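You operate a simulated robot arm through the tools that you are given. There is no shell and no other tool.

You run a simulated robot arm. Do the job below in one go: nothing can be reset, and whatever is moved stays where it is left.

## Task
Dust the black sheeting, fold it and strap it tight.
Fine: Wipe off its dust patch with the green rag, which goes back. Pinch, break and dent nothing; leave nothing switched on. What is to be rubbed or washed off counts as gone when no trace of it is left.

The check looks at the end state, three seconds after you hand in, the way a careful person would. Anything else that was tipped, shoved, dropped, spilled or broken makes it a failure. Flat cloth is picked up by pressing the open fingertips on it (5 to 10 N) and closing them slowly along it; thin cloth reads only 2 to 8 mm in the jaws.

## Robot
A 7-joint arm with a two-finger parallel gripper, fixed in place. Base frame: the origin is on the floor under the middle of its stand, x ahead of it, y to its left, z up. Units: m, rad, N and s.
With the tool pointing down near the work surface it reaches from about 0.44 to 0.92 m from the base axis. Its first joint turns from -2.007 to 2.007 rad. Payload 3.91 kg.
The TCP is the grasp point between the finger pads, 0.03 m short of the fingertips. In the tool frame z runs along the fingers and y along their closing line. Largest opening 0.11 m; finger width 0.02, thickness 0.01; the body of the gripper, 0.048 by 0.112 m, starts 0.055 m behind the TCP.
Orientation is that of the tool frame in the base frame, as [roll, pitch, yaw] about the fixed x, y, z axes, in that order (R = Rz(yaw) Ry(pitch) Rx(roll)). With the fingers straight down and closing along the base's y, the tool's x points along the base's -x, its y along +y and its z along -z.

## Interface
- The arm moves only by the tool send_rows. Its argument "rows" is a list that holds one entry, the list of rows, each a list of 7 numbers: the closure, from 0 (fully open) to 1 (shut), then the shift along the base's x, y, z in m, then the turn, a rotation vector about the base's x, y, z in rad. In form: [[[fingers, dx, dy, dz, rx, ry, rz], ...]]. A call has 1 to 20 rows; each row is the pose to reach, as a shift and turn from the pose commanded when the call began. Rows are played at 5 a second. More than 0.05 m and 0.15 rad between two rows, or a gripper value outside its range, and nothing of the call is played. Where a pose cannot be reached the arm comes as near as it can. A force on the tool above 40 N (or 10 N above the force at the start of the call, whichever is more), or a blocked arm, ends the call early, and 0.2 s more pass. The fingers move at their own pace (about 0.153 m/s each) and stop on an object; they squeeze with about 25 N. The grip force told is the motor's: it shows also when the fingers shut on nothing. Time passes only in rows, and 0.2 s behind the last, so rows that repeat a pose let the fingers close. The reply holds the time, the measured pose of the TCP, the force on the tool along the base axes, the opening and the grip force, in the units named above and with some noise, with the torque about the TCP (base axes, N m) and any sound that the robot's microphone picked up, and new pictures: "show" is both (left out), scene, wrist or none.
- Cameras (640 x 400 px; columns grow to the right, rows downward): "scene" is fixed at [0.0497, 0.5008, 1.4513]; the picture's right is [-0.33, -0.94, 0.00], its down [-0.38, 0.13, -0.91] and it looks along [0.86, -0.30, -0.40] (base axes); focal length 360 px, centre (320, 200). "wrist" rides on the gripper at [0.072, 0.017, -0.103] in the tool frame; the picture's right is [-0.23, 0.97, 0.00], its down [-0.76, -0.18, -0.62] and it looks along [-0.61, -0.14, 0.78] (tool axes); focal length 222 px, centre (320, 200). There is no depth. A picture from a camera that has moved, and an enlarged one, comes with that camera's place and axes in the base frame and with its lens.
- raise_lower(by): slides the trunk up (or, below 0, down) by that many m; the arm rides with it, the base frame stays. It gives what a move gives, with no picture.
- inspect(camera, box): a new picture of the part [left, top, right, bottom] of that camera's present view, enlarged. It takes no simulated time.
- close_job(): hands the job in; it is judged then, once.

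Nothing tells you positions but the pictures and the camera data. Unless the task says otherwise, let go and move clear before handing in.

The tools are called as a command line: name --argument value ..., lists and objects as JSON in quotes. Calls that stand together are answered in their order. send_rows: Moves the arm, as the interface text tells. Its arguments: {"type":"object","properties":{"rows":{"type":"array","items":{"type":"array","items":{"type":"array","items":{"type":"number"}}}},"show":{"type":"string","enum":["both","scene","wrist","none"]}},"required":["rows"]} The other tools are called the same way: raise_lower (by) moves the trunk up or down; inspect (camera, box) takes an enlarged picture of a part of a camera's view; close_job () hands the job in.

At the start:

```text
time: 0.0
position: [0.4624, 0.3073, 1.2353]
orientation: [-3.141, 0.001, -3.141]
wrist_force: [0.6, 0.2, 0.0]
torque: [0.0, -0.03, -0.01]
grip_width: 0.11
grip_force: 0.1
trunk travel left (down, up): [-0.825, 0.165]
```

scene: 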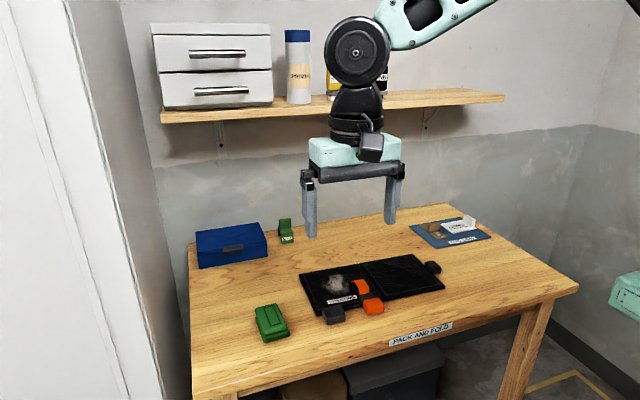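
wrist: 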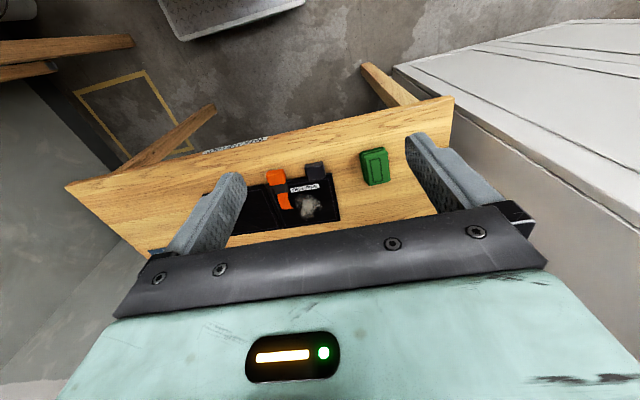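

I see a table with a black sheeting that carries a dust patch, orange strap parts, a green rag at the front left, another green item at the back and a blue box. I'll enlarge the views before moving.

inspect --camera "scene" --box '[280, 230, 460, 342]'

inspect --camera "scene" --box '[180, 200, 340, 300]'

inspect --camera "scene" --box '[230, 290, 310, 350]'

inspect --camera "wrist" --box '[180, 120, 420, 270]'

inspect --camera "scene" --box '[390, 190, 510, 265]'

inspect --camera "scene" --box '[370, 300, 530, 400]'

```text
3.56 times, centred on (370, 286) of scene
camera zoom: at [0.0497, 0.5008, 1.4513], right [-0.33, -0.94, 0.0], down [-0.38, 0.13, -0.91], along [0.86, -0.3, -0.4], focal length 1279 px, centre (142, -106)
```

zoom: 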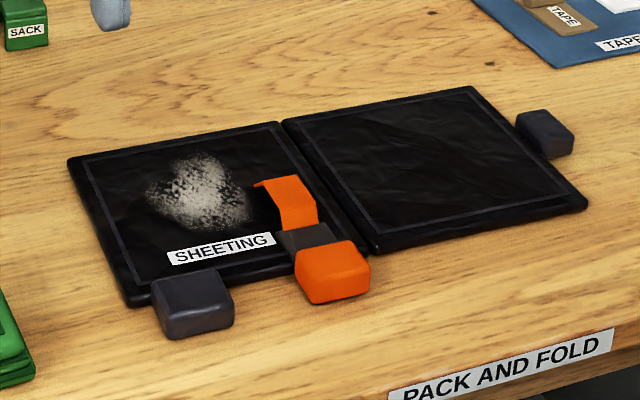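

```text
4.00 times, centred on (260, 250) of scene
camera zoom: at [0.0497, 0.5008, 1.4513], right [-0.33, -0.94, 0.0], down [-0.38, 0.13, -0.91], along [0.86, -0.3, -0.4], focal length 1439 px, centre (560, 0)
```

zoom: 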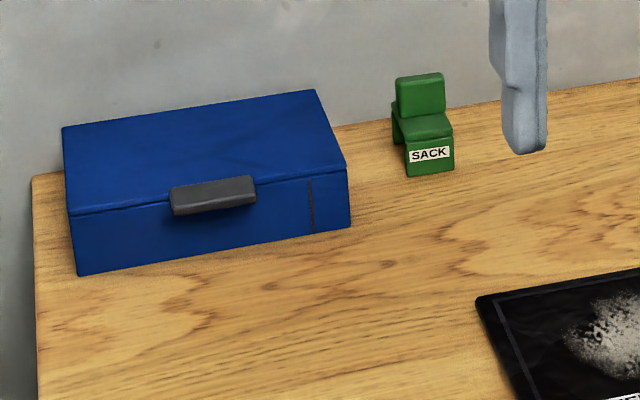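

```text
6.67 times, centred on (270, 320) of scene
camera zoom: at [0.0497, 0.5008, 1.4513], right [-0.33, -0.94, 0.0], down [-0.38, 0.13, -0.91], along [0.86, -0.3, -0.4], focal length 2399 px, centre (653, -600)
```

zoom: 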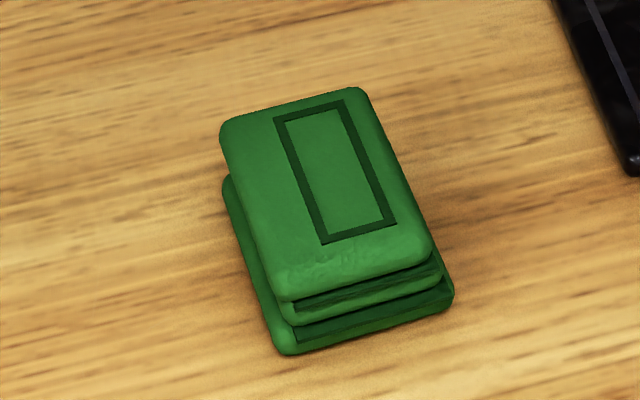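

```text
2.67 times, centred on (300, 195) of wrist
camera zoom: at [0.3904, 0.3246, 1.3386], right [0.23, 0.97, 0.0], down [0.76, -0.18, 0.62], along [0.61, -0.14, -0.78], focal length 592 px, centre (373, 213)
```

zoom: 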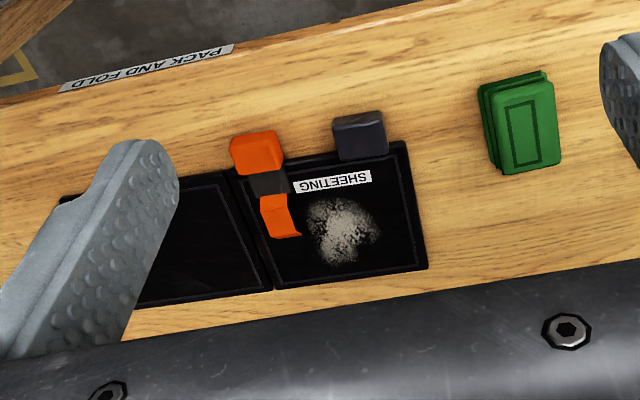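

```text
5.33 times, centred on (450, 228) of scene
camera zoom: at [0.0497, 0.5008, 1.4513], right [-0.33, -0.94, 0.0], down [-0.38, 0.13, -0.91], along [0.86, -0.3, -0.4], focal length 1919 px, centre (-373, 53)
```

zoom: 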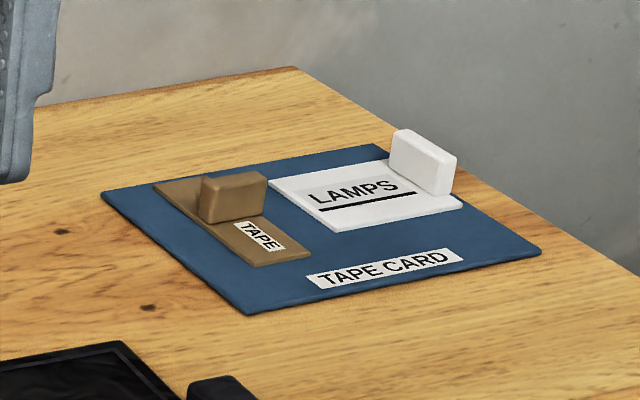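

```text
4.00 times, centred on (450, 350) of scene
camera zoom: at [0.0497, 0.5008, 1.4513], right [-0.33, -0.94, 0.0], down [-0.38, 0.13, -0.91], along [0.86, -0.3, -0.4], focal length 1439 px, centre (-200, -400)
```

zoom: 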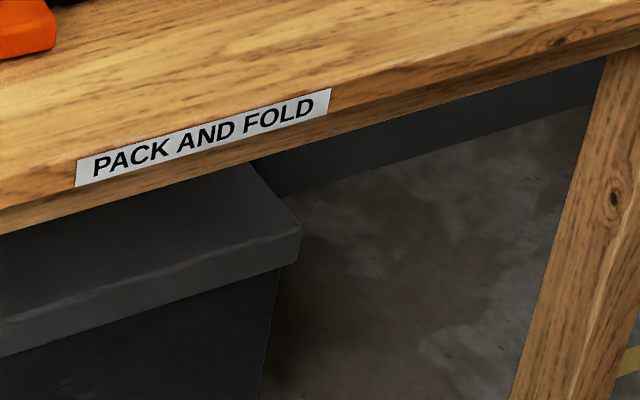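

The table top comes out at about z = 0.82. The sheeting's two panels hinge at y ≈ 0.09, the dust is near (0.81, 0.19) and the folded green rag is near (0.71, 0.39). I'll bring the wrist camera closer for a better look.

send_rows --rows '[[[0, 0.015, -0.02, -0.03, 0, 0, 0], [0, 0.03, -0.045, -0.06, 0, 0, 0], [0, 0.045, -0.07, -0.09, 0, 0, 0], [0, 0.06, -0.1, -0.115, 0, 0, 0], [0, 0.06, -0.1, -0.115, 0, 0, 0]]]'

```text
time: 1.2
position: [0.5233, 0.2072, 1.1202]
orientation: [-3.141, 0.001, -3.14]
wrist_force: [-0.1, -0.2, -0.7]
torque: [-0.01, 0.01, 0.05]
grip_width: 0.1099
grip_force: 0.1
trunk travel left (down, up): [-0.825, 0.165]
camera wrist: at [0.4503, 0.2251, 1.223], right [0.23, 0.97, 0.0], down [0.76, -0.18, 0.62], along [0.61, -0.14, -0.78], focal length 222 px, centre (320, 200)
```

scene: 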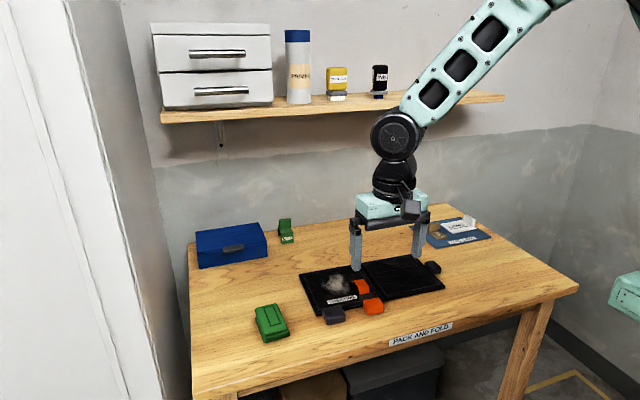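
wrist: 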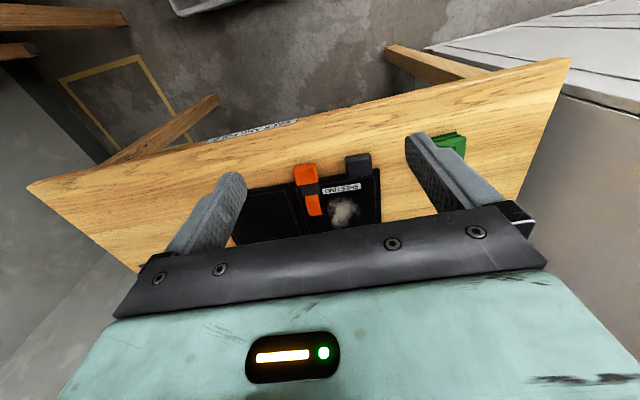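

The arm is now above the front of the table. I'll enlarge the sheeting, strap and shelf.

inspect --camera "wrist" --box '[230, 140, 400, 246]'

inspect --camera "scene" --box '[270, 20, 400, 105]'

inspect --camera "scene" --box '[315, 265, 395, 330]'

inspect --camera "scene" --box '[410, 250, 460, 290]'

```text
3.76 times, centred on (315, 193) of wrist
camera zoom: at [0.4503, 0.2251, 1.223], right [0.23, 0.97, 0.0], down [0.76, -0.18, 0.62], along [0.61, -0.14, -0.78], focal length 836 px, centre (339, 226)
```

zoom: 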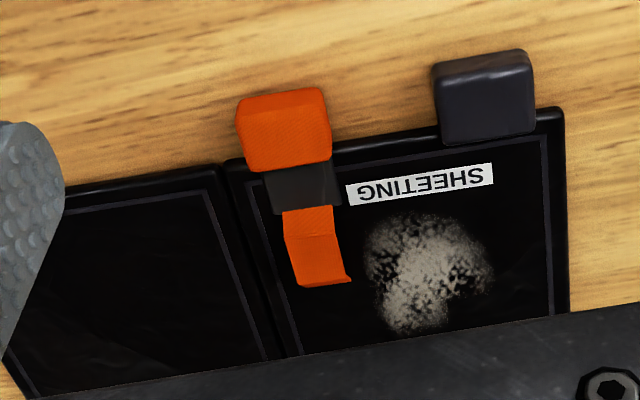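

```text
4.71 times, centred on (335, 62) of scene
camera zoom: at [0.0497, 0.5008, 1.4513], right [-0.33, -0.94, 0.0], down [-0.38, 0.13, -0.91], along [0.86, -0.3, -0.4], focal length 1693 px, centre (249, 847)
```

zoom: 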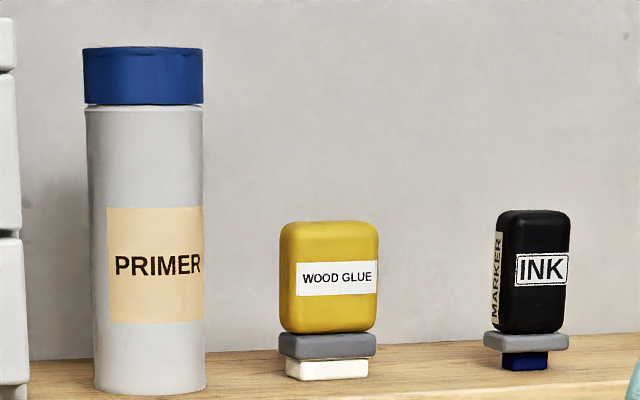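

```text
6.15 times, centred on (355, 298) of scene
camera zoom: at [0.0497, 0.5008, 1.4513], right [-0.33, -0.94, 0.0], down [-0.38, 0.13, -0.91], along [0.86, -0.3, -0.4], focal length 2214 px, centre (105, -400)
```

zoom: 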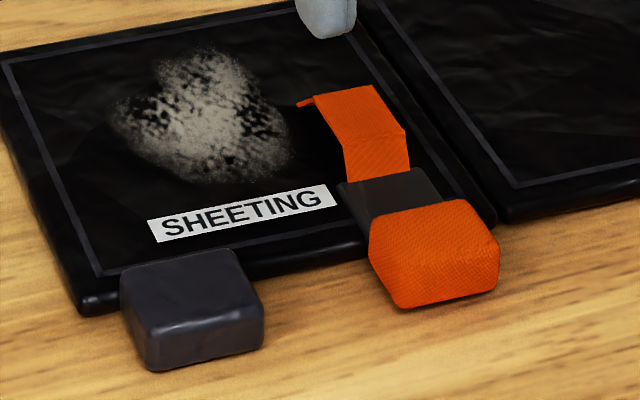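

```text
10.00 times, centred on (435, 270) of scene
camera zoom: at [0.0497, 0.5008, 1.4513], right [-0.33, -0.94, 0.0], down [-0.38, 0.13, -0.91], along [0.86, -0.3, -0.4], focal length 3598 px, centre (-830, -500)
```

zoom: 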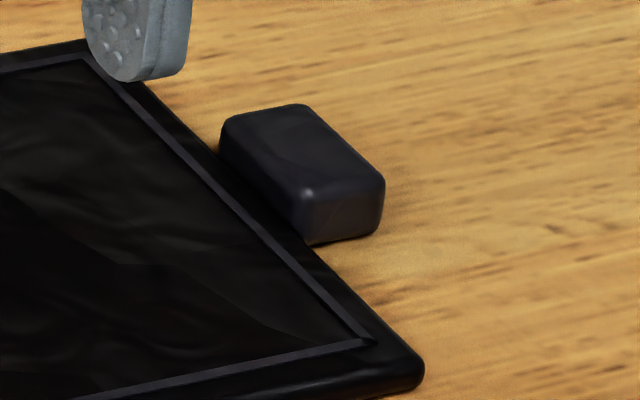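

The strap is an orange block with a dark keeper and a raised orange tail, next to the hinge. I need a closer look at how it works, so I'll lower the camera.

send_rows --rows '[[[0, 0.0, -0.01, -0.045, 0, 0, 0], [0, 0.0, -0.02, -0.09, 0, 0, 0], [0, 0.0, -0.03, -0.13, 0, 0, 0], [0, 0.0, -0.03, -0.13, 0, 0, 0]]]' --show "wrist"

inspect --camera "wrist" --box '[220, 100, 420, 225]'

```text
time: 2.2
position: [0.5237, 0.179, 0.9905]
orientation: [-3.141, -0.001, -3.141]
wrist_force: [-0.6, -0.9, -0.6]
torque: [-0.02, -0.01, -0.02]
grip_width: 0.1099
grip_force: 0.0
trunk travel left (down, up): [-0.825, 0.165]
camera wrist: at [0.4506, 0.195, 1.0927], right [0.23, 0.97, 0.0], down [0.76, -0.18, 0.62], along [0.61, -0.14, -0.78], focal length 222 px, centre (320, 200)
```

wrist: 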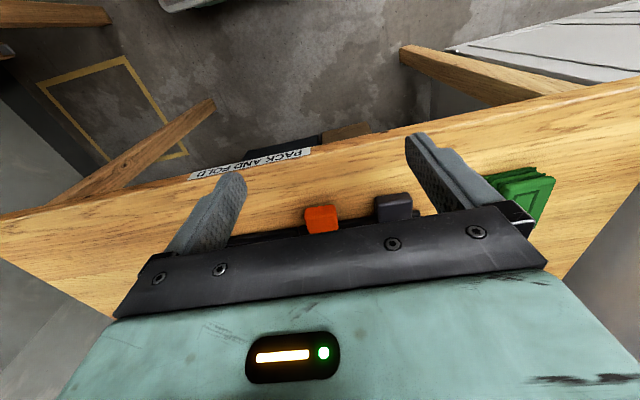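

```text
3.20 times, centred on (320, 162) of wrist
camera zoom: at [0.4506, 0.195, 1.0927], right [0.23, 0.97, 0.0], down [0.76, -0.18, 0.62], along [0.61, -0.14, -0.78], focal length 711 px, centre (320, 320)
```

zoom: 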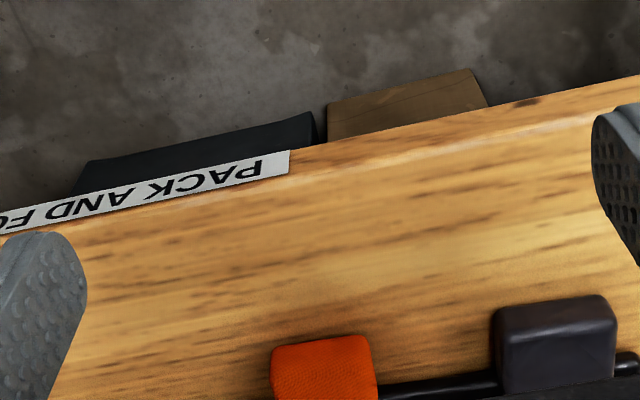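

The gripper body hides the sheeting from here. I'll go forward so the strap sits in the clear part of the picture.

send_rows --rows '[[[0, 0.04, -0.01, 0.02, 0, 0, 0], [0, 0.08, -0.02, 0.03, 0, 0, 0], [0, 0.12, -0.02, 0.03, 0, 0, 0], [0, 0.13, -0.02, 0.03, 0, 0, 0]]]' --show "wrist"

inspect --camera "wrist" --box '[220, 100, 420, 225]'

```text
time: 3.2
position: [0.6524, 0.1572, 1.0203]
orientation: [-3.141, 0.0, -3.139]
wrist_force: [0.6, -0.6, -0.3]
torque: [0.03, -0.04, 0.02]
grip_width: 0.1098
grip_force: 0.0
trunk travel left (down, up): [-0.825, 0.165]
camera wrist: at [0.5801, 0.1744, 1.123], right [0.23, 0.97, 0.0], down [0.76, -0.18, 0.62], along [0.61, -0.14, -0.78], focal length 222 px, centre (320, 200)
```

wrist: 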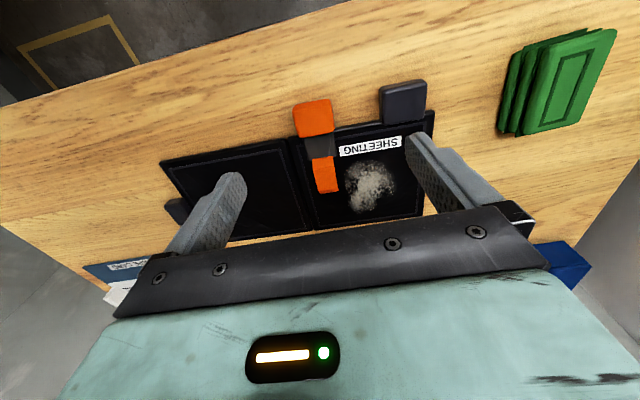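

```text
3.20 times, centred on (320, 162) of wrist
camera zoom: at [0.5801, 0.1744, 1.123], right [0.23, 0.97, 0.0], down [0.76, -0.18, 0.62], along [0.61, -0.14, -0.78], focal length 711 px, centre (320, 320)
```

zoom: 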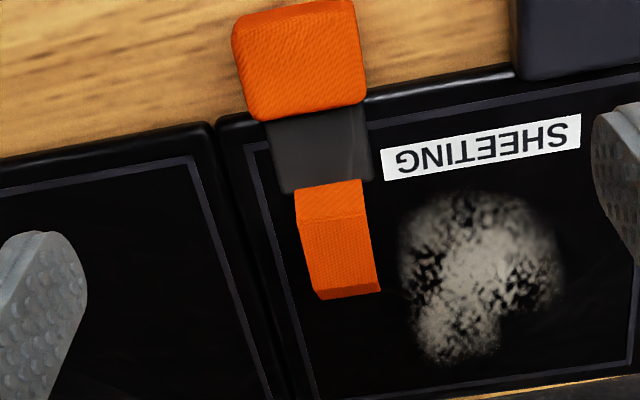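

The sheet surface triangulates to about z = 0.85. I'll enlarge the strap in the fixed view to see its shape.

inspect --camera "scene" --box '[345, 270, 390, 320]'

inspect --camera "wrist" --box '[285, 85, 355, 205]'

inspect --camera "wrist" --box '[480, 10, 640, 150]'

inspect --camera "scene" --box '[300, 250, 460, 330]'

```text
8.00 times, centred on (368, 295) of scene
camera zoom: at [0.0497, 0.5008, 1.4513], right [-0.33, -0.94, 0.0], down [-0.38, 0.13, -0.91], along [0.86, -0.3, -0.4], focal length 2878 px, centre (-60, -560)
```

zoom: 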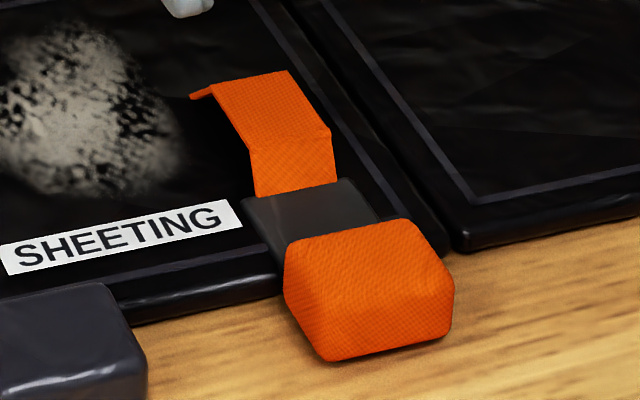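

```text
3.33 times, centred on (320, 145) of wrist
camera zoom: at [0.5801, 0.1744, 1.123], right [0.23, 0.97, 0.0], down [0.76, -0.18, 0.62], along [0.61, -0.14, -0.78], focal length 740 px, centre (320, 383)
```

zoom: 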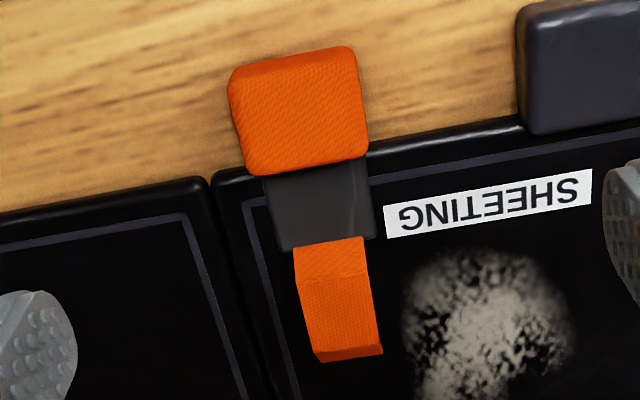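

```text
2.86 times, centred on (560, 80) of wrist
camera zoom: at [0.5801, 0.1744, 1.123], right [0.23, 0.97, 0.0], down [0.76, -0.18, 0.62], along [0.61, -0.14, -0.78], focal length 635 px, centre (-366, 543)
```

zoom: 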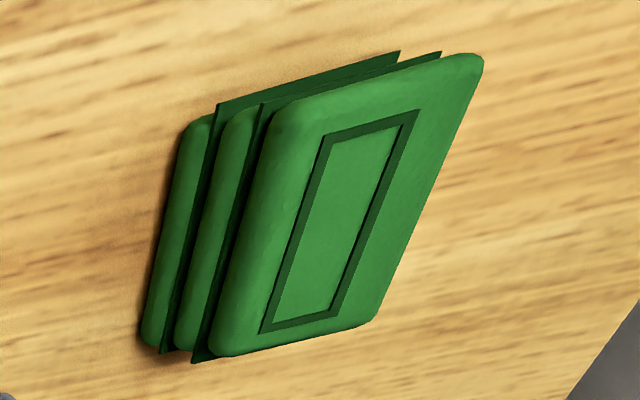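

```text
4.00 times, centred on (380, 290) of scene
camera zoom: at [0.0497, 0.5008, 1.4513], right [-0.33, -0.94, 0.0], down [-0.38, 0.13, -0.91], along [0.86, -0.3, -0.4], focal length 1439 px, centre (80, -160)
```

zoom: 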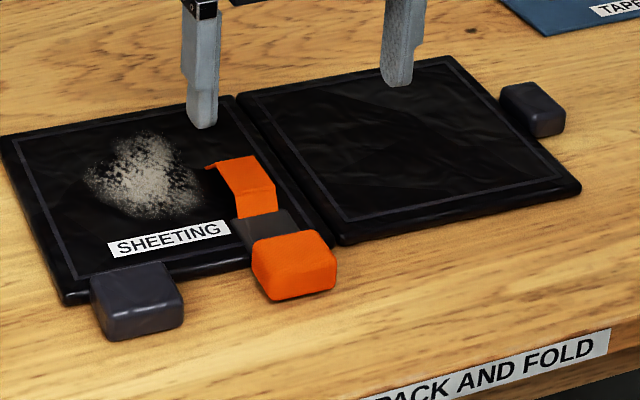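

I take the rag to be about 0.06 × 0.09 m, turned about 4°, centred near (0.695, 0.392). I'll move above it, turn to match and check the alignment.

send_rows --rows '[[[0, 0.01, 0.045, -0.005, 0, 0, 0.02], [0, 0.02, 0.09, -0.01, 0, 0, 0.04], [0, 0.03, 0.135, -0.015, 0, 0, 0.07], [0, 0.04, 0.18, -0.02, 0, 0, 0.07], [0, 0.043, 0.225, -0.025, 0, 0, 0.07], [0, 0.043, 0.235, -0.04, 0, 0, 0.07], [0, 0.043, 0.235, -0.04, 0, 0, 0.07]]]'

inspect --camera "wrist" --box '[220, 60, 420, 210]'

```text
time: 4.8
position: [0.6941, 0.3929, 0.9805]
orientation: [-3.141, 0.001, -3.07]
wrist_force: [0.0, -0.5, -0.4]
torque: [-0.01, -0.01, -0.04]
grip_width: 0.1101
grip_force: 0.1
trunk travel left (down, up): [-0.825, 0.165]
camera wrist: at [0.621, 0.4041, 1.0831], right [0.16, 0.99, 0.0], down [0.77, -0.12, 0.62], along [0.62, -0.1, -0.78], focal length 222 px, centre (320, 200)
```

scene: 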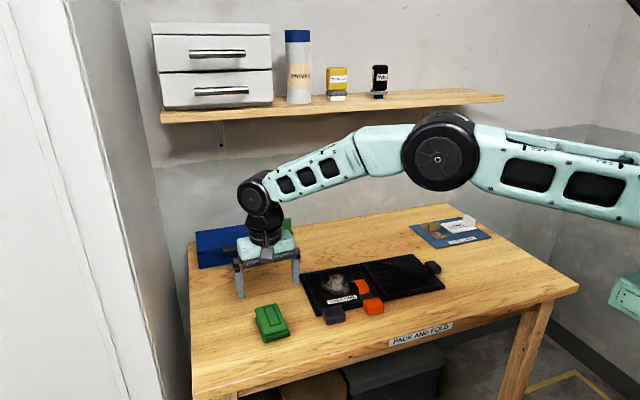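
wrist: 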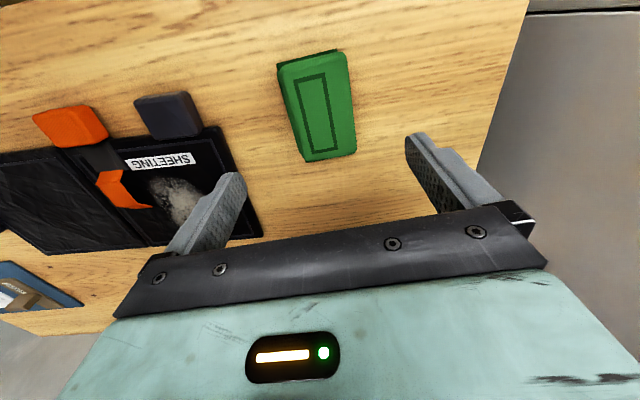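

```text
2.67 times, centred on (320, 135) of wrist
camera zoom: at [0.621, 0.4041, 1.0831], right [0.16, 0.99, 0.0], down [0.77, -0.12, 0.62], along [0.62, -0.1, -0.78], focal length 592 px, centre (320, 373)
```

zoom: 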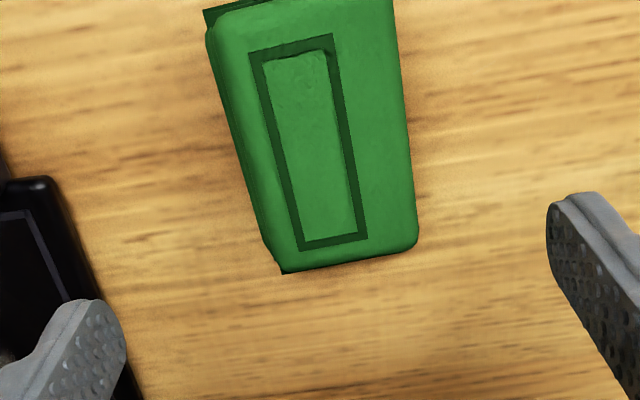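

The rag centre is near (0.689, 0.393), right between the fingers. I'll come down around it without closing yet.

send_rows --rows '[[[0, -0.004, 0.0, -0.03, 0, 0, -0.01], [0, -0.004, 0.0, -0.06, 0, 0, -0.01], [0, -0.004, 0.0, -0.08, 0, 0, -0.01], [0, -0.004, 0.0, -0.09, 0, 0, -0.01], [0, -0.004, 0.0, -0.09, 0, 0, -0.01]]]'

inspect --camera "scene" --box '[220, 260, 330, 350]'

inspect --camera "wrist" --box '[200, 60, 440, 210]'

```text
time: 6.0
position: [0.6918, 0.3916, 0.8897]
orientation: [3.141, 0.001, -3.079]
wrist_force: [0.0, -0.6, -0.4]
torque: [-0.01, -0.02, -0.01]
grip_width: 0.11
grip_force: 0.0
trunk travel left (down, up): [-0.825, 0.165]
camera wrist: at [0.6186, 0.4043, 0.9934], right [0.17, 0.99, 0.0], down [0.77, -0.13, 0.62], along [0.61, -0.1, -0.78], focal length 222 px, centre (320, 200)
```

scene: 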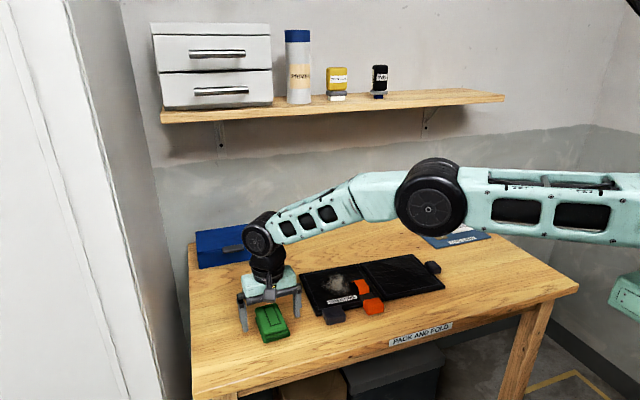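
wrist: 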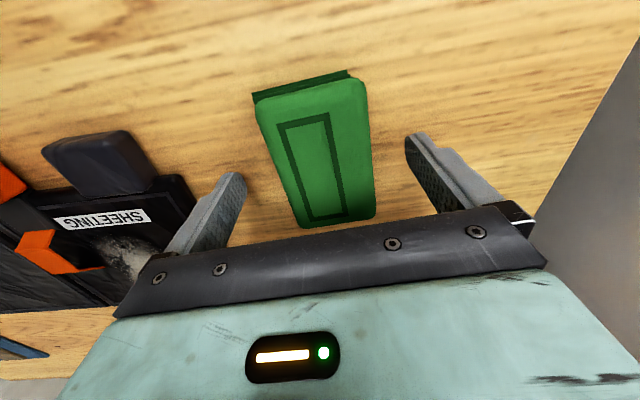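

```text
4.44 times, centred on (275, 305) of scene
camera zoom: at [0.0497, 0.5008, 1.4513], right [-0.33, -0.94, 0.0], down [-0.38, 0.13, -0.91], along [0.86, -0.3, -0.4], focal length 1599 px, centre (520, -267)
```

zoom: 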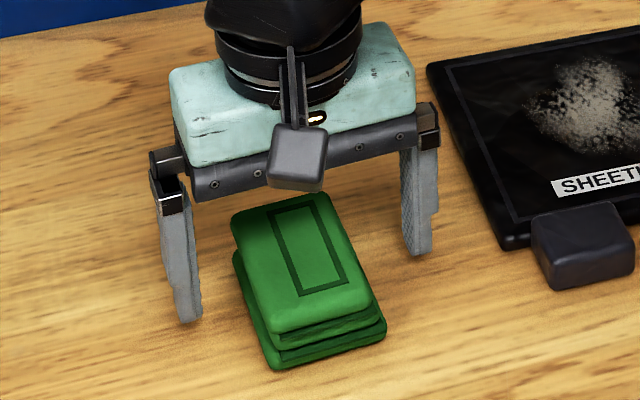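

```text
2.67 times, centred on (320, 135) of wrist
camera zoom: at [0.6186, 0.4043, 0.9934], right [0.17, 0.99, 0.0], down [0.77, -0.13, 0.62], along [0.61, -0.1, -0.78], focal length 592 px, centre (320, 373)
```

zoom: 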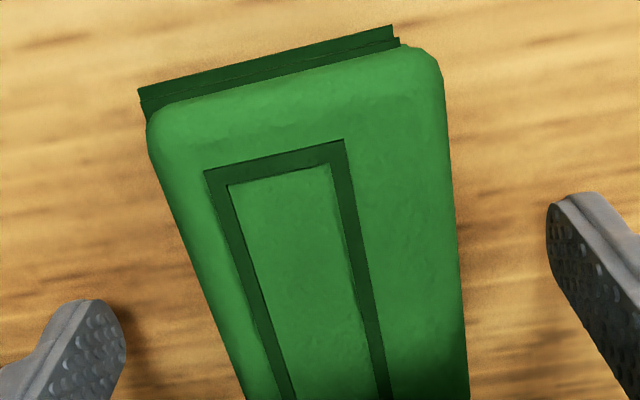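

The fingers straddle the rag with clearance on both sides. I'll go down in small steps and use the force reading to find the table height.

send_rows --rows '[[[0, 0, 0, -0.005, 0, 0, 0], [0, 0, 0, -0.01, 0, 0, 0], [0, 0, 0, -0.01, 0, 0, 0]]]' --show "none"

inspect --camera "scene" --box '[230, 270, 310, 350]'

```text
time: 6.8
position: [0.6905, 0.392, 0.8816]
orientation: [-3.141, -0.001, -3.081]
wrist_force: [-0.6, -0.1, -0.4]
torque: [0.01, 0.0, -0.04]
grip_width: 0.1099
grip_force: 0.1
trunk travel left (down, up): [-0.825, 0.165]
```

```text
5.00 times, centred on (270, 310) of scene
camera zoom: at [0.0497, 0.5008, 1.4513], right [-0.33, -0.94, 0.0], down [-0.38, 0.13, -0.91], along [0.86, -0.3, -0.4], focal length 1799 px, centre (570, -350)
```

zoom: 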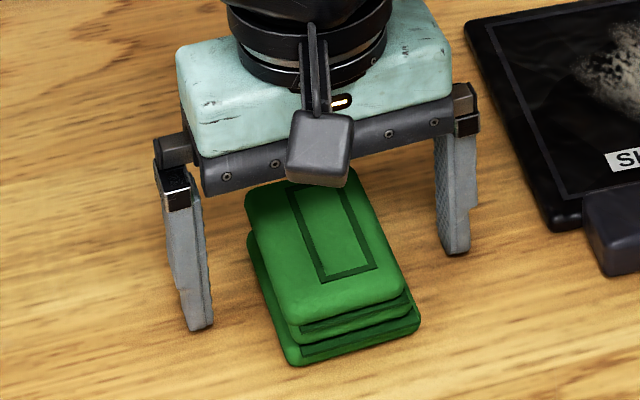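

No contact yet with the fingertips at z ≈ 0.85. I'll keep going down slowly.

send_rows --rows '[[[0, 0, 0, -0.003, 0, 0, 0], [0, 0, 0, -0.006, 0, 0, 0], [0, 0, 0, -0.009, 0, 0, 0], [0, 0, 0, -0.009, 0, 0, 0]]]' --show "none"

inspect --camera "scene" --box '[230, 270, 310, 350]'

```text
time: 7.5
position: [0.6923, 0.3934, 0.8798]
orientation: [3.14, 0.004, -3.081]
wrist_force: [-5.1, -1.9, 16.8]
torque: [-1.04, 0.24, -0.34]
grip_width: 0.1104
grip_force: 0.0
trunk travel left (down, up): [-0.825, 0.165]
stopped in row 3: the force on the tool passed its limit at 44 N (the readings are from after the stop); the commanded pose is now the measured one
```

```text
5.00 times, centred on (270, 310) of scene
camera zoom: at [0.0497, 0.5008, 1.4513], right [-0.33, -0.94, 0.0], down [-0.38, 0.13, -0.91], along [0.86, -0.3, -0.4], focal length 1799 px, centre (570, -350)
```

zoom: 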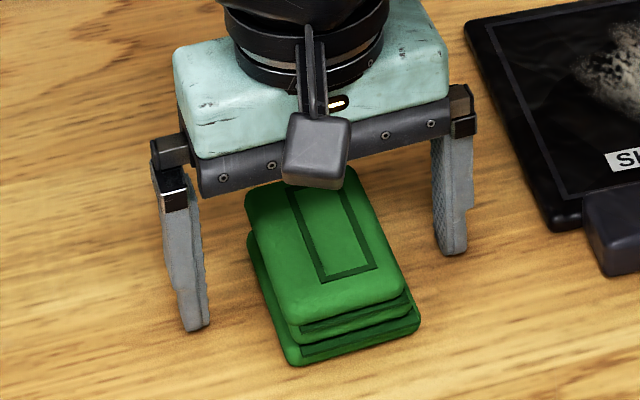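

The right fingertip met the table with TCP z ≈ 0.879, so the table top is at about 0.849 and the sheet top at about 0.86. I'll back off a few millimetres and close gently on the rag.

send_rows --rows '[[[0, -0.002, -0.0005, 0.006, 0, 0, 0], [0, -0.002, -0.0005, 0.007, 0, 0, 0], [0.2, -0.002, -0.0005, 0.007, 0, 0, 0], [0.35, -0.002, -0.0005, 0.007, 0, 0, 0], [0.42, -0.002, -0.0005, 0.007, 0, 0, 0], [0.42, -0.002, -0.0005, 0.007, 0, 0, 0]]]'

inspect --camera "scene" --box '[230, 270, 310, 350]'

inspect --camera "wrist" --box '[200, 60, 440, 210]'

```text
time: 8.9
position: [0.6898, 0.393, 0.8848]
orientation: [3.141, -0.001, -3.081]
wrist_force: [-0.1, -0.2, 0.3]
torque: [-0.01, 0.01, 0.01]
grip_width: 0.0639
grip_force: 0.1
trunk travel left (down, up): [-0.825, 0.165]
camera wrist: at [0.6176, 0.4053, 0.9872], right [0.17, 0.99, 0.0], down [0.77, -0.13, 0.62], along [0.62, -0.1, -0.78], focal length 222 px, centre (320, 200)
```

scene: 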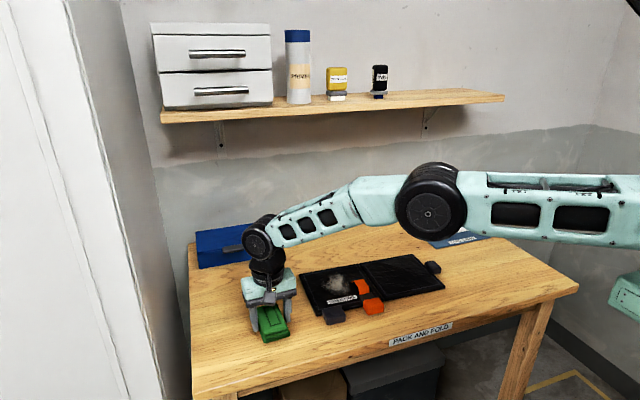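
wrist: 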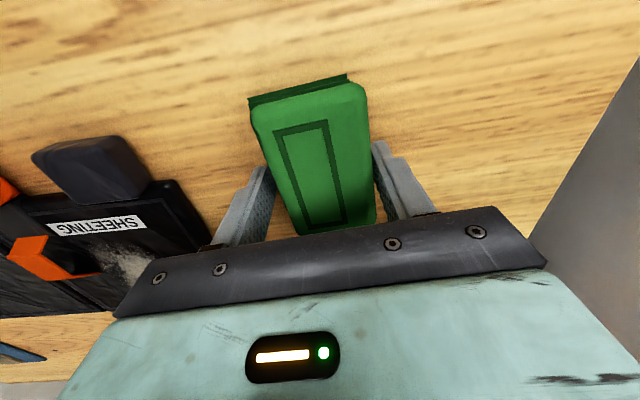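

```text
5.00 times, centred on (270, 310) of scene
camera zoom: at [0.0497, 0.5008, 1.4513], right [-0.33, -0.94, 0.0], down [-0.38, 0.13, -0.91], along [0.86, -0.3, -0.4], focal length 1799 px, centre (570, -350)
```

zoom: 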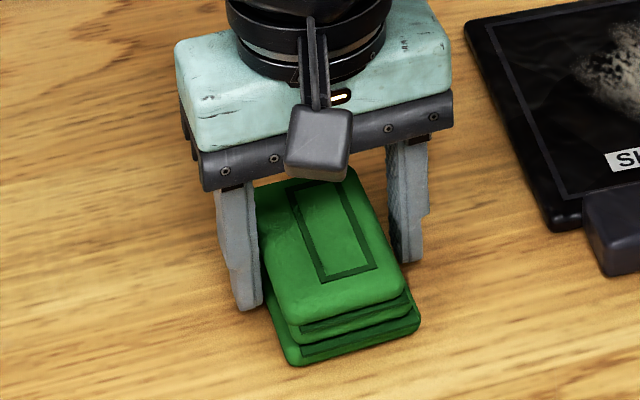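

```text
2.67 times, centred on (320, 135) of wrist
camera zoom: at [0.6176, 0.4053, 0.9872], right [0.17, 0.99, 0.0], down [0.77, -0.13, 0.62], along [0.62, -0.1, -0.78], focal length 592 px, centre (320, 373)
```

zoom: 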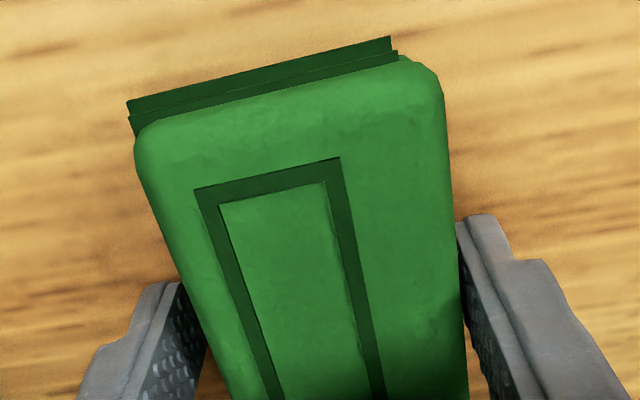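

The fingers are near the rag's sides and centred. I'll close the rest of the way.

send_rows --rows '[[[0.46, 0, 0, 0, 0, 0, 0], [0.5, 0, 0, 0, 0, 0, 0], [0.55, 0, 0, 0, 0, 0, 0], [0.55, 0, 0, 0, 0, 0, 0]]]' --show "none"

inspect --camera "wrist" --box '[200, 60, 440, 210]'

```text
time: 9.9
position: [0.6905, 0.393, 0.8847]
orientation: [-3.141, 0.002, -3.079]
wrist_force: [0.6, -0.2, 0.3]
torque: [0.03, 0.03, 0.03]
grip_width: 0.0613
grip_force: 24.5
trunk travel left (down, up): [-0.825, 0.165]
```

```text
2.67 times, centred on (320, 135) of wrist
camera zoom: at [0.6176, 0.4053, 0.9872], right [0.17, 0.99, 0.0], down [0.77, -0.13, 0.62], along [0.62, -0.1, -0.78], focal length 592 px, centre (320, 373)
```

zoom: 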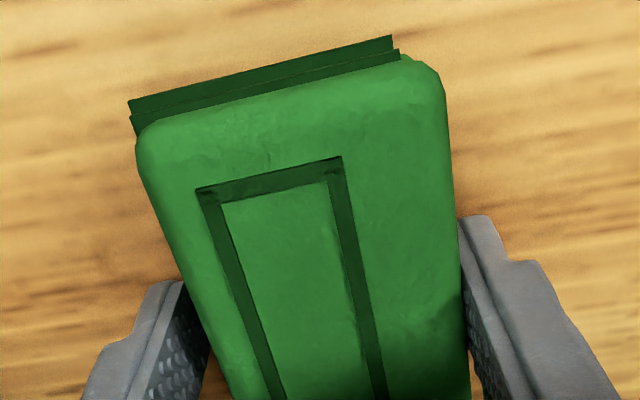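

The rag is held at 0.061 m without having shifted; I'll return it to TCP (0.6903, 0.393, 0.885), yaw +0.06. Next I'll lift it, carry it over the dust and line it up with the sheet.

send_rows --rows '[[[0.55, 0, 0, 0.02, 0, 0, 0], [0.55, 0, 0, 0.06, 0, 0, 0], [0.55, 0.01, -0.02, 0.085, 0, 0, -0.02], [0.55, 0.035, -0.06, 0.085, 0, 0, -0.05], [0.55, 0.06, -0.1, 0.085, 0, 0, -0.08], [0.55, 0.085, -0.14, 0.085, 0, 0, -0.11], [0.55, 0.105, -0.175, 0.085, 0, 0, -0.11], [0.55, 0.105, -0.183, 0.075, 0, 0, -0.11], [0.55, 0.105, -0.183, 0.06, 0, 0, -0.11], [0.55, 0.105, -0.183, 0.06, 0, 0, -0.11]]]'

inspect --camera "scene" --box '[290, 240, 400, 330]'

inspect --camera "wrist" --box '[200, 60, 440, 210]'

```text
time: 12.1
position: [0.7962, 0.209, 0.9456]
orientation: [-3.14, 0.001, 3.093]
wrist_force: [-0.1, -0.7, -0.7]
torque: [-0.01, 0.03, -0.03]
grip_width: 0.0616
grip_force: 24.3
trunk travel left (down, up): [-0.825, 0.165]
camera wrist: at [0.7251, 0.2304, 1.0479], right [0.27, 0.96, 0.0], down [0.75, -0.21, 0.62], along [0.6, -0.17, -0.78], focal length 222 px, centre (320, 200)
```

scene: 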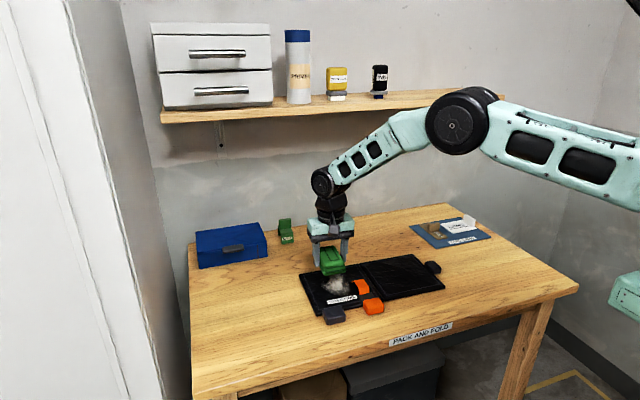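
wrist: 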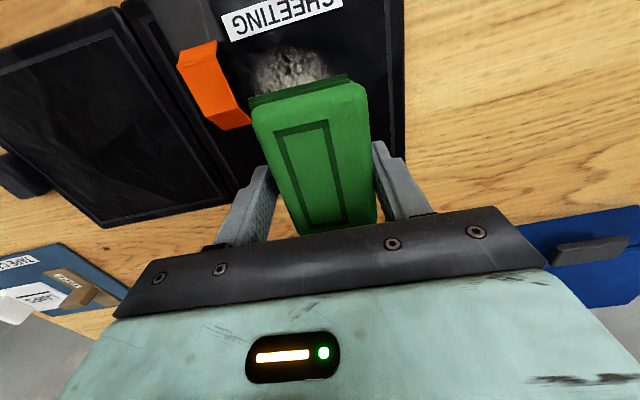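

```text
4.44 times, centred on (345, 285) of scene
camera zoom: at [0.0497, 0.5008, 1.4513], right [-0.33, -0.94, 0.0], down [-0.38, 0.13, -0.91], along [0.86, -0.3, -0.4], focal length 1599 px, centre (209, -178)
```

zoom: 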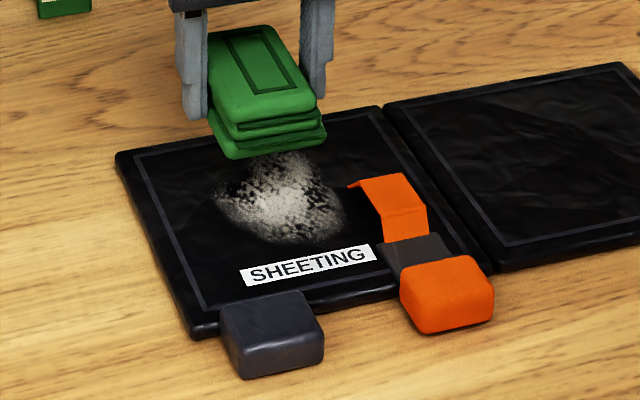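

```text
2.67 times, centred on (320, 135) of wrist
camera zoom: at [0.7251, 0.2304, 1.0479], right [0.27, 0.96, 0.0], down [0.75, -0.21, 0.62], along [0.6, -0.17, -0.78], focal length 592 px, centre (320, 373)
```

zoom: 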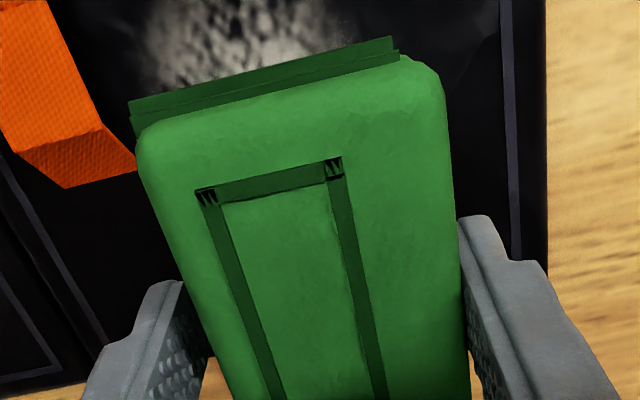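

The rag hangs over the far part of the dust, square with the sheet. I'll lower it to contact in small steps.

send_rows --rows '[[[0.55, 0, -0.002, -0.02, 0, 0, 0], [0.55, 0, -0.002, -0.036, 0, 0, 0], [0.55, 0, -0.002, -0.04, 0, 0, 0], [0.55, 0, -0.002, -0.043, 0, 0, 0], [0.55, 0, -0.002, -0.043, 0, 0, 0]]]' --show "scene"

inspect --camera "scene" --box '[290, 240, 400, 330]'

```text
time: 13.3
position: [0.7955, 0.2073, 0.9029]
orientation: [-3.14, 0.003, 3.092]
wrist_force: [-0.2, 0.8, -0.2]
torque: [0.01, -0.03, 0.01]
grip_width: 0.0613
grip_force: 25.0
trunk travel left (down, up): [-0.825, 0.165]
```

scene: 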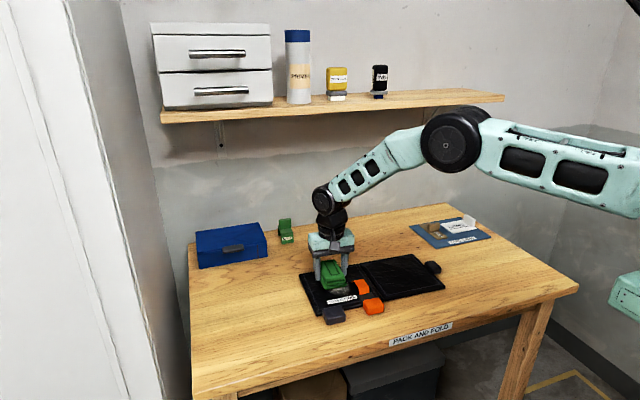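

```text
4.44 times, centred on (345, 285) of scene
camera zoom: at [0.0497, 0.5008, 1.4513], right [-0.33, -0.94, 0.0], down [-0.38, 0.13, -0.91], along [0.86, -0.3, -0.4], focal length 1599 px, centre (209, -178)
```

zoom: 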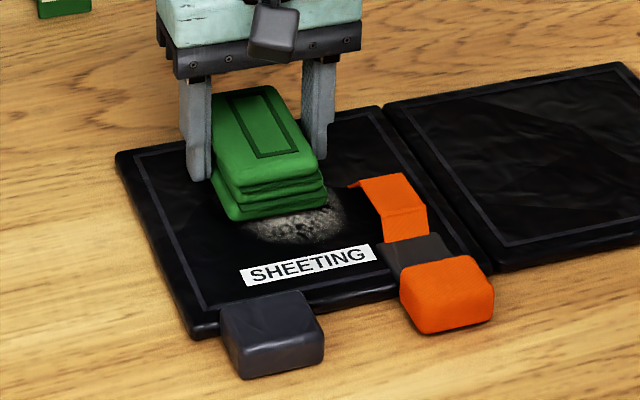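

It's hovering just above the sheet with no force yet. I'll keep lowering by about a millimetre at a time.

send_rows --rows '[[[0.55, 0, 0, -0.0015, 0, 0, 0], [0.55, 0, 0, -0.003, 0, 0, 0], [0.55, 0, 0, -0.004, 0, 0, 0]]]' --show "none"

```text
time: 14.1
position: [0.7947, 0.208, 0.8991]
orientation: [3.141, 0.002, 3.093]
wrist_force: [-0.1, 0.6, -1.2]
torque: [0.01, 0.02, 0.03]
grip_width: 0.0613
grip_force: 25.2
trunk travel left (down, up): [-0.825, 0.165]
```

send_rows --rows '[[[0.55, 0, 0, -0.001, 0, 0, 0], [0.55, 0, 0, -0.002, 0, 0, 0], [0.55, 0, 0, -0.003, 0, 0, 0]]]' --show "none"

```text
time: 14.9
position: [0.7952, 0.2081, 0.8958]
orientation: [-3.14, 0.002, 3.094]
wrist_force: [-1.1, -1.0, 2.7]
torque: [-0.06, 0.18, 0.06]
grip_width: 0.0612
grip_force: 24.4
trunk travel left (down, up): [-0.825, 0.165]
```

It's in contact at about 3 N. I'll press slightly more and make the first strokes along x, staying clear of the strap tail.

send_rows --rows '[[[0.55, 0, 0, -0.001, 0, 0, 0], [0.55, -0.01, 0, -0.001, 0, 0, 0], [0.55, -0.02, 0, -0.001, 0, 0, 0], [0.55, -0.03, 0, -0.001, 0, 0, 0], [0.55, -0.02, 0, -0.001, 0, 0, 0], [0.55, -0.01, 0, -0.001, 0, 0, 0], [0.55, 0.0, 0, -0.001, 0, 0, 0], [0.55, 0.01, 0, -0.001, 0, 0, 0], [0.55, 0.0, 0, -0.001, 0, 0, 0]]]' --show "scene"

inspect --camera "scene" --box '[290, 240, 400, 330]'

```text
time: 16.9
position: [0.7983, 0.2071, 0.8947]
orientation: [3.141, 0.007, 3.092]
wrist_force: [8.0, 0.4, 20.0]
torque: [0.15, -0.31, -0.03]
grip_width: 0.0614
grip_force: 24.8
trunk travel left (down, up): [-0.825, 0.165]
```

scene: 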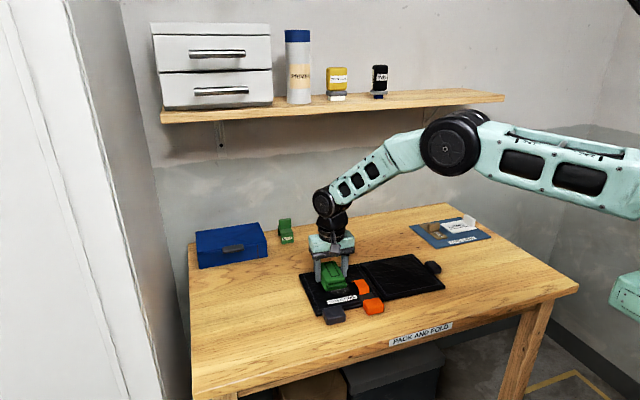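

```text
4.44 times, centred on (345, 285) of scene
camera zoom: at [0.0497, 0.5008, 1.4513], right [-0.33, -0.94, 0.0], down [-0.38, 0.13, -0.91], along [0.86, -0.3, -0.4], focal length 1599 px, centre (209, -178)
```

zoom: 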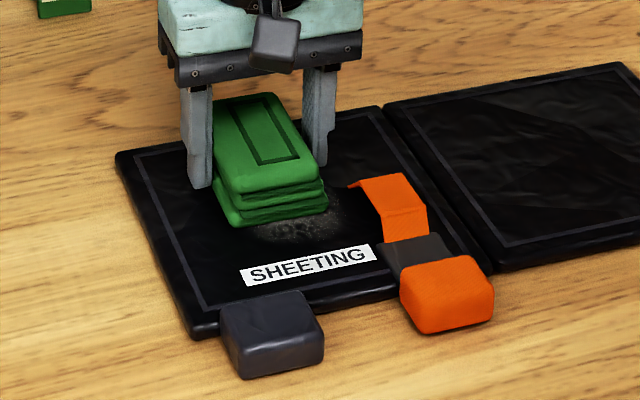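

The dust fades wherever the rag passes. The force is a bit high, so I'll ease off and sweep with side offsets to cover the whole patch.

send_rows --rows '[[[0.55, -0.005, 0.0, 0.0015, 0, 0, 0], [0.55, -0.015, -0.003, 0.0015, 0, 0, 0], [0.55, -0.025, -0.003, 0.0015, 0, 0, 0], [0.55, -0.035, -0.003, 0.0015, 0, 0, 0], [0.55, -0.03, 0.006, 0.0015, 0, 0, 0], [0.55, -0.02, 0.008, 0.0015, 0, 0, 0], [0.55, -0.01, 0.008, 0.0015, 0, 0, 0], [0.55, 0.0, 0.008, 0.0015, 0, 0, 0], [0.55, 0.008, 0.004, 0.0015, 0, 0, 0], [0.55, 0.008, -0.004, 0.0015, 0, 0, 0], [0.55, 0.0, -0.009, 0.0015, 0, 0, 0], [0.55, -0.01, -0.009, 0.0015, 0, 0, 0], [0.55, -0.016, -0.009, 0.0015, 0, 0, 0], [0.55, -0.01, -0.009, 0.0015, 0, 0, 0], [0.55, 0.0, -0.006, 0.0015, 0, 0, 0], [0.55, 0.0, 0.0, 0.0015, 0, 0, 0]]]' --show "scene"

inspect --camera "scene" --box '[290, 240, 400, 330]'

```text
time: 20.3
position: [0.7956, 0.2076, 0.8955]
orientation: [-3.14, 0.001, 3.092]
wrist_force: [-0.1, 0.0, -0.5]
torque: [0.02, 0.01, -0.01]
grip_width: 0.0616
grip_force: 25.8
trunk travel left (down, up): [-0.825, 0.165]
```

scene: 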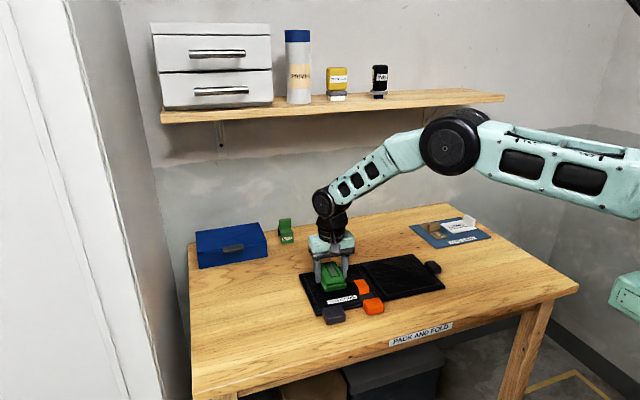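

```text
4.44 times, centred on (345, 285) of scene
camera zoom: at [0.0497, 0.5008, 1.4513], right [-0.33, -0.94, 0.0], down [-0.38, 0.13, -0.91], along [0.86, -0.3, -0.4], focal length 1599 px, centre (209, -178)
```

zoom: 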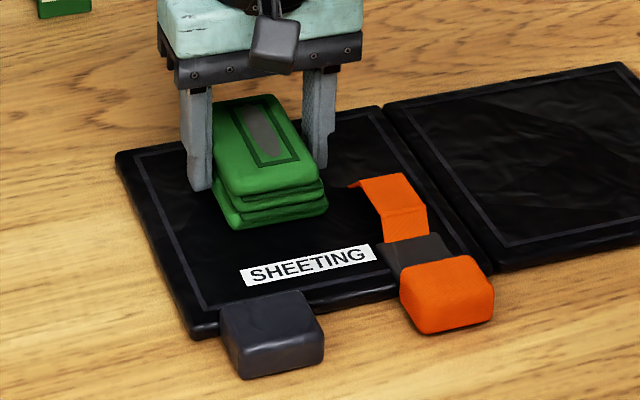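

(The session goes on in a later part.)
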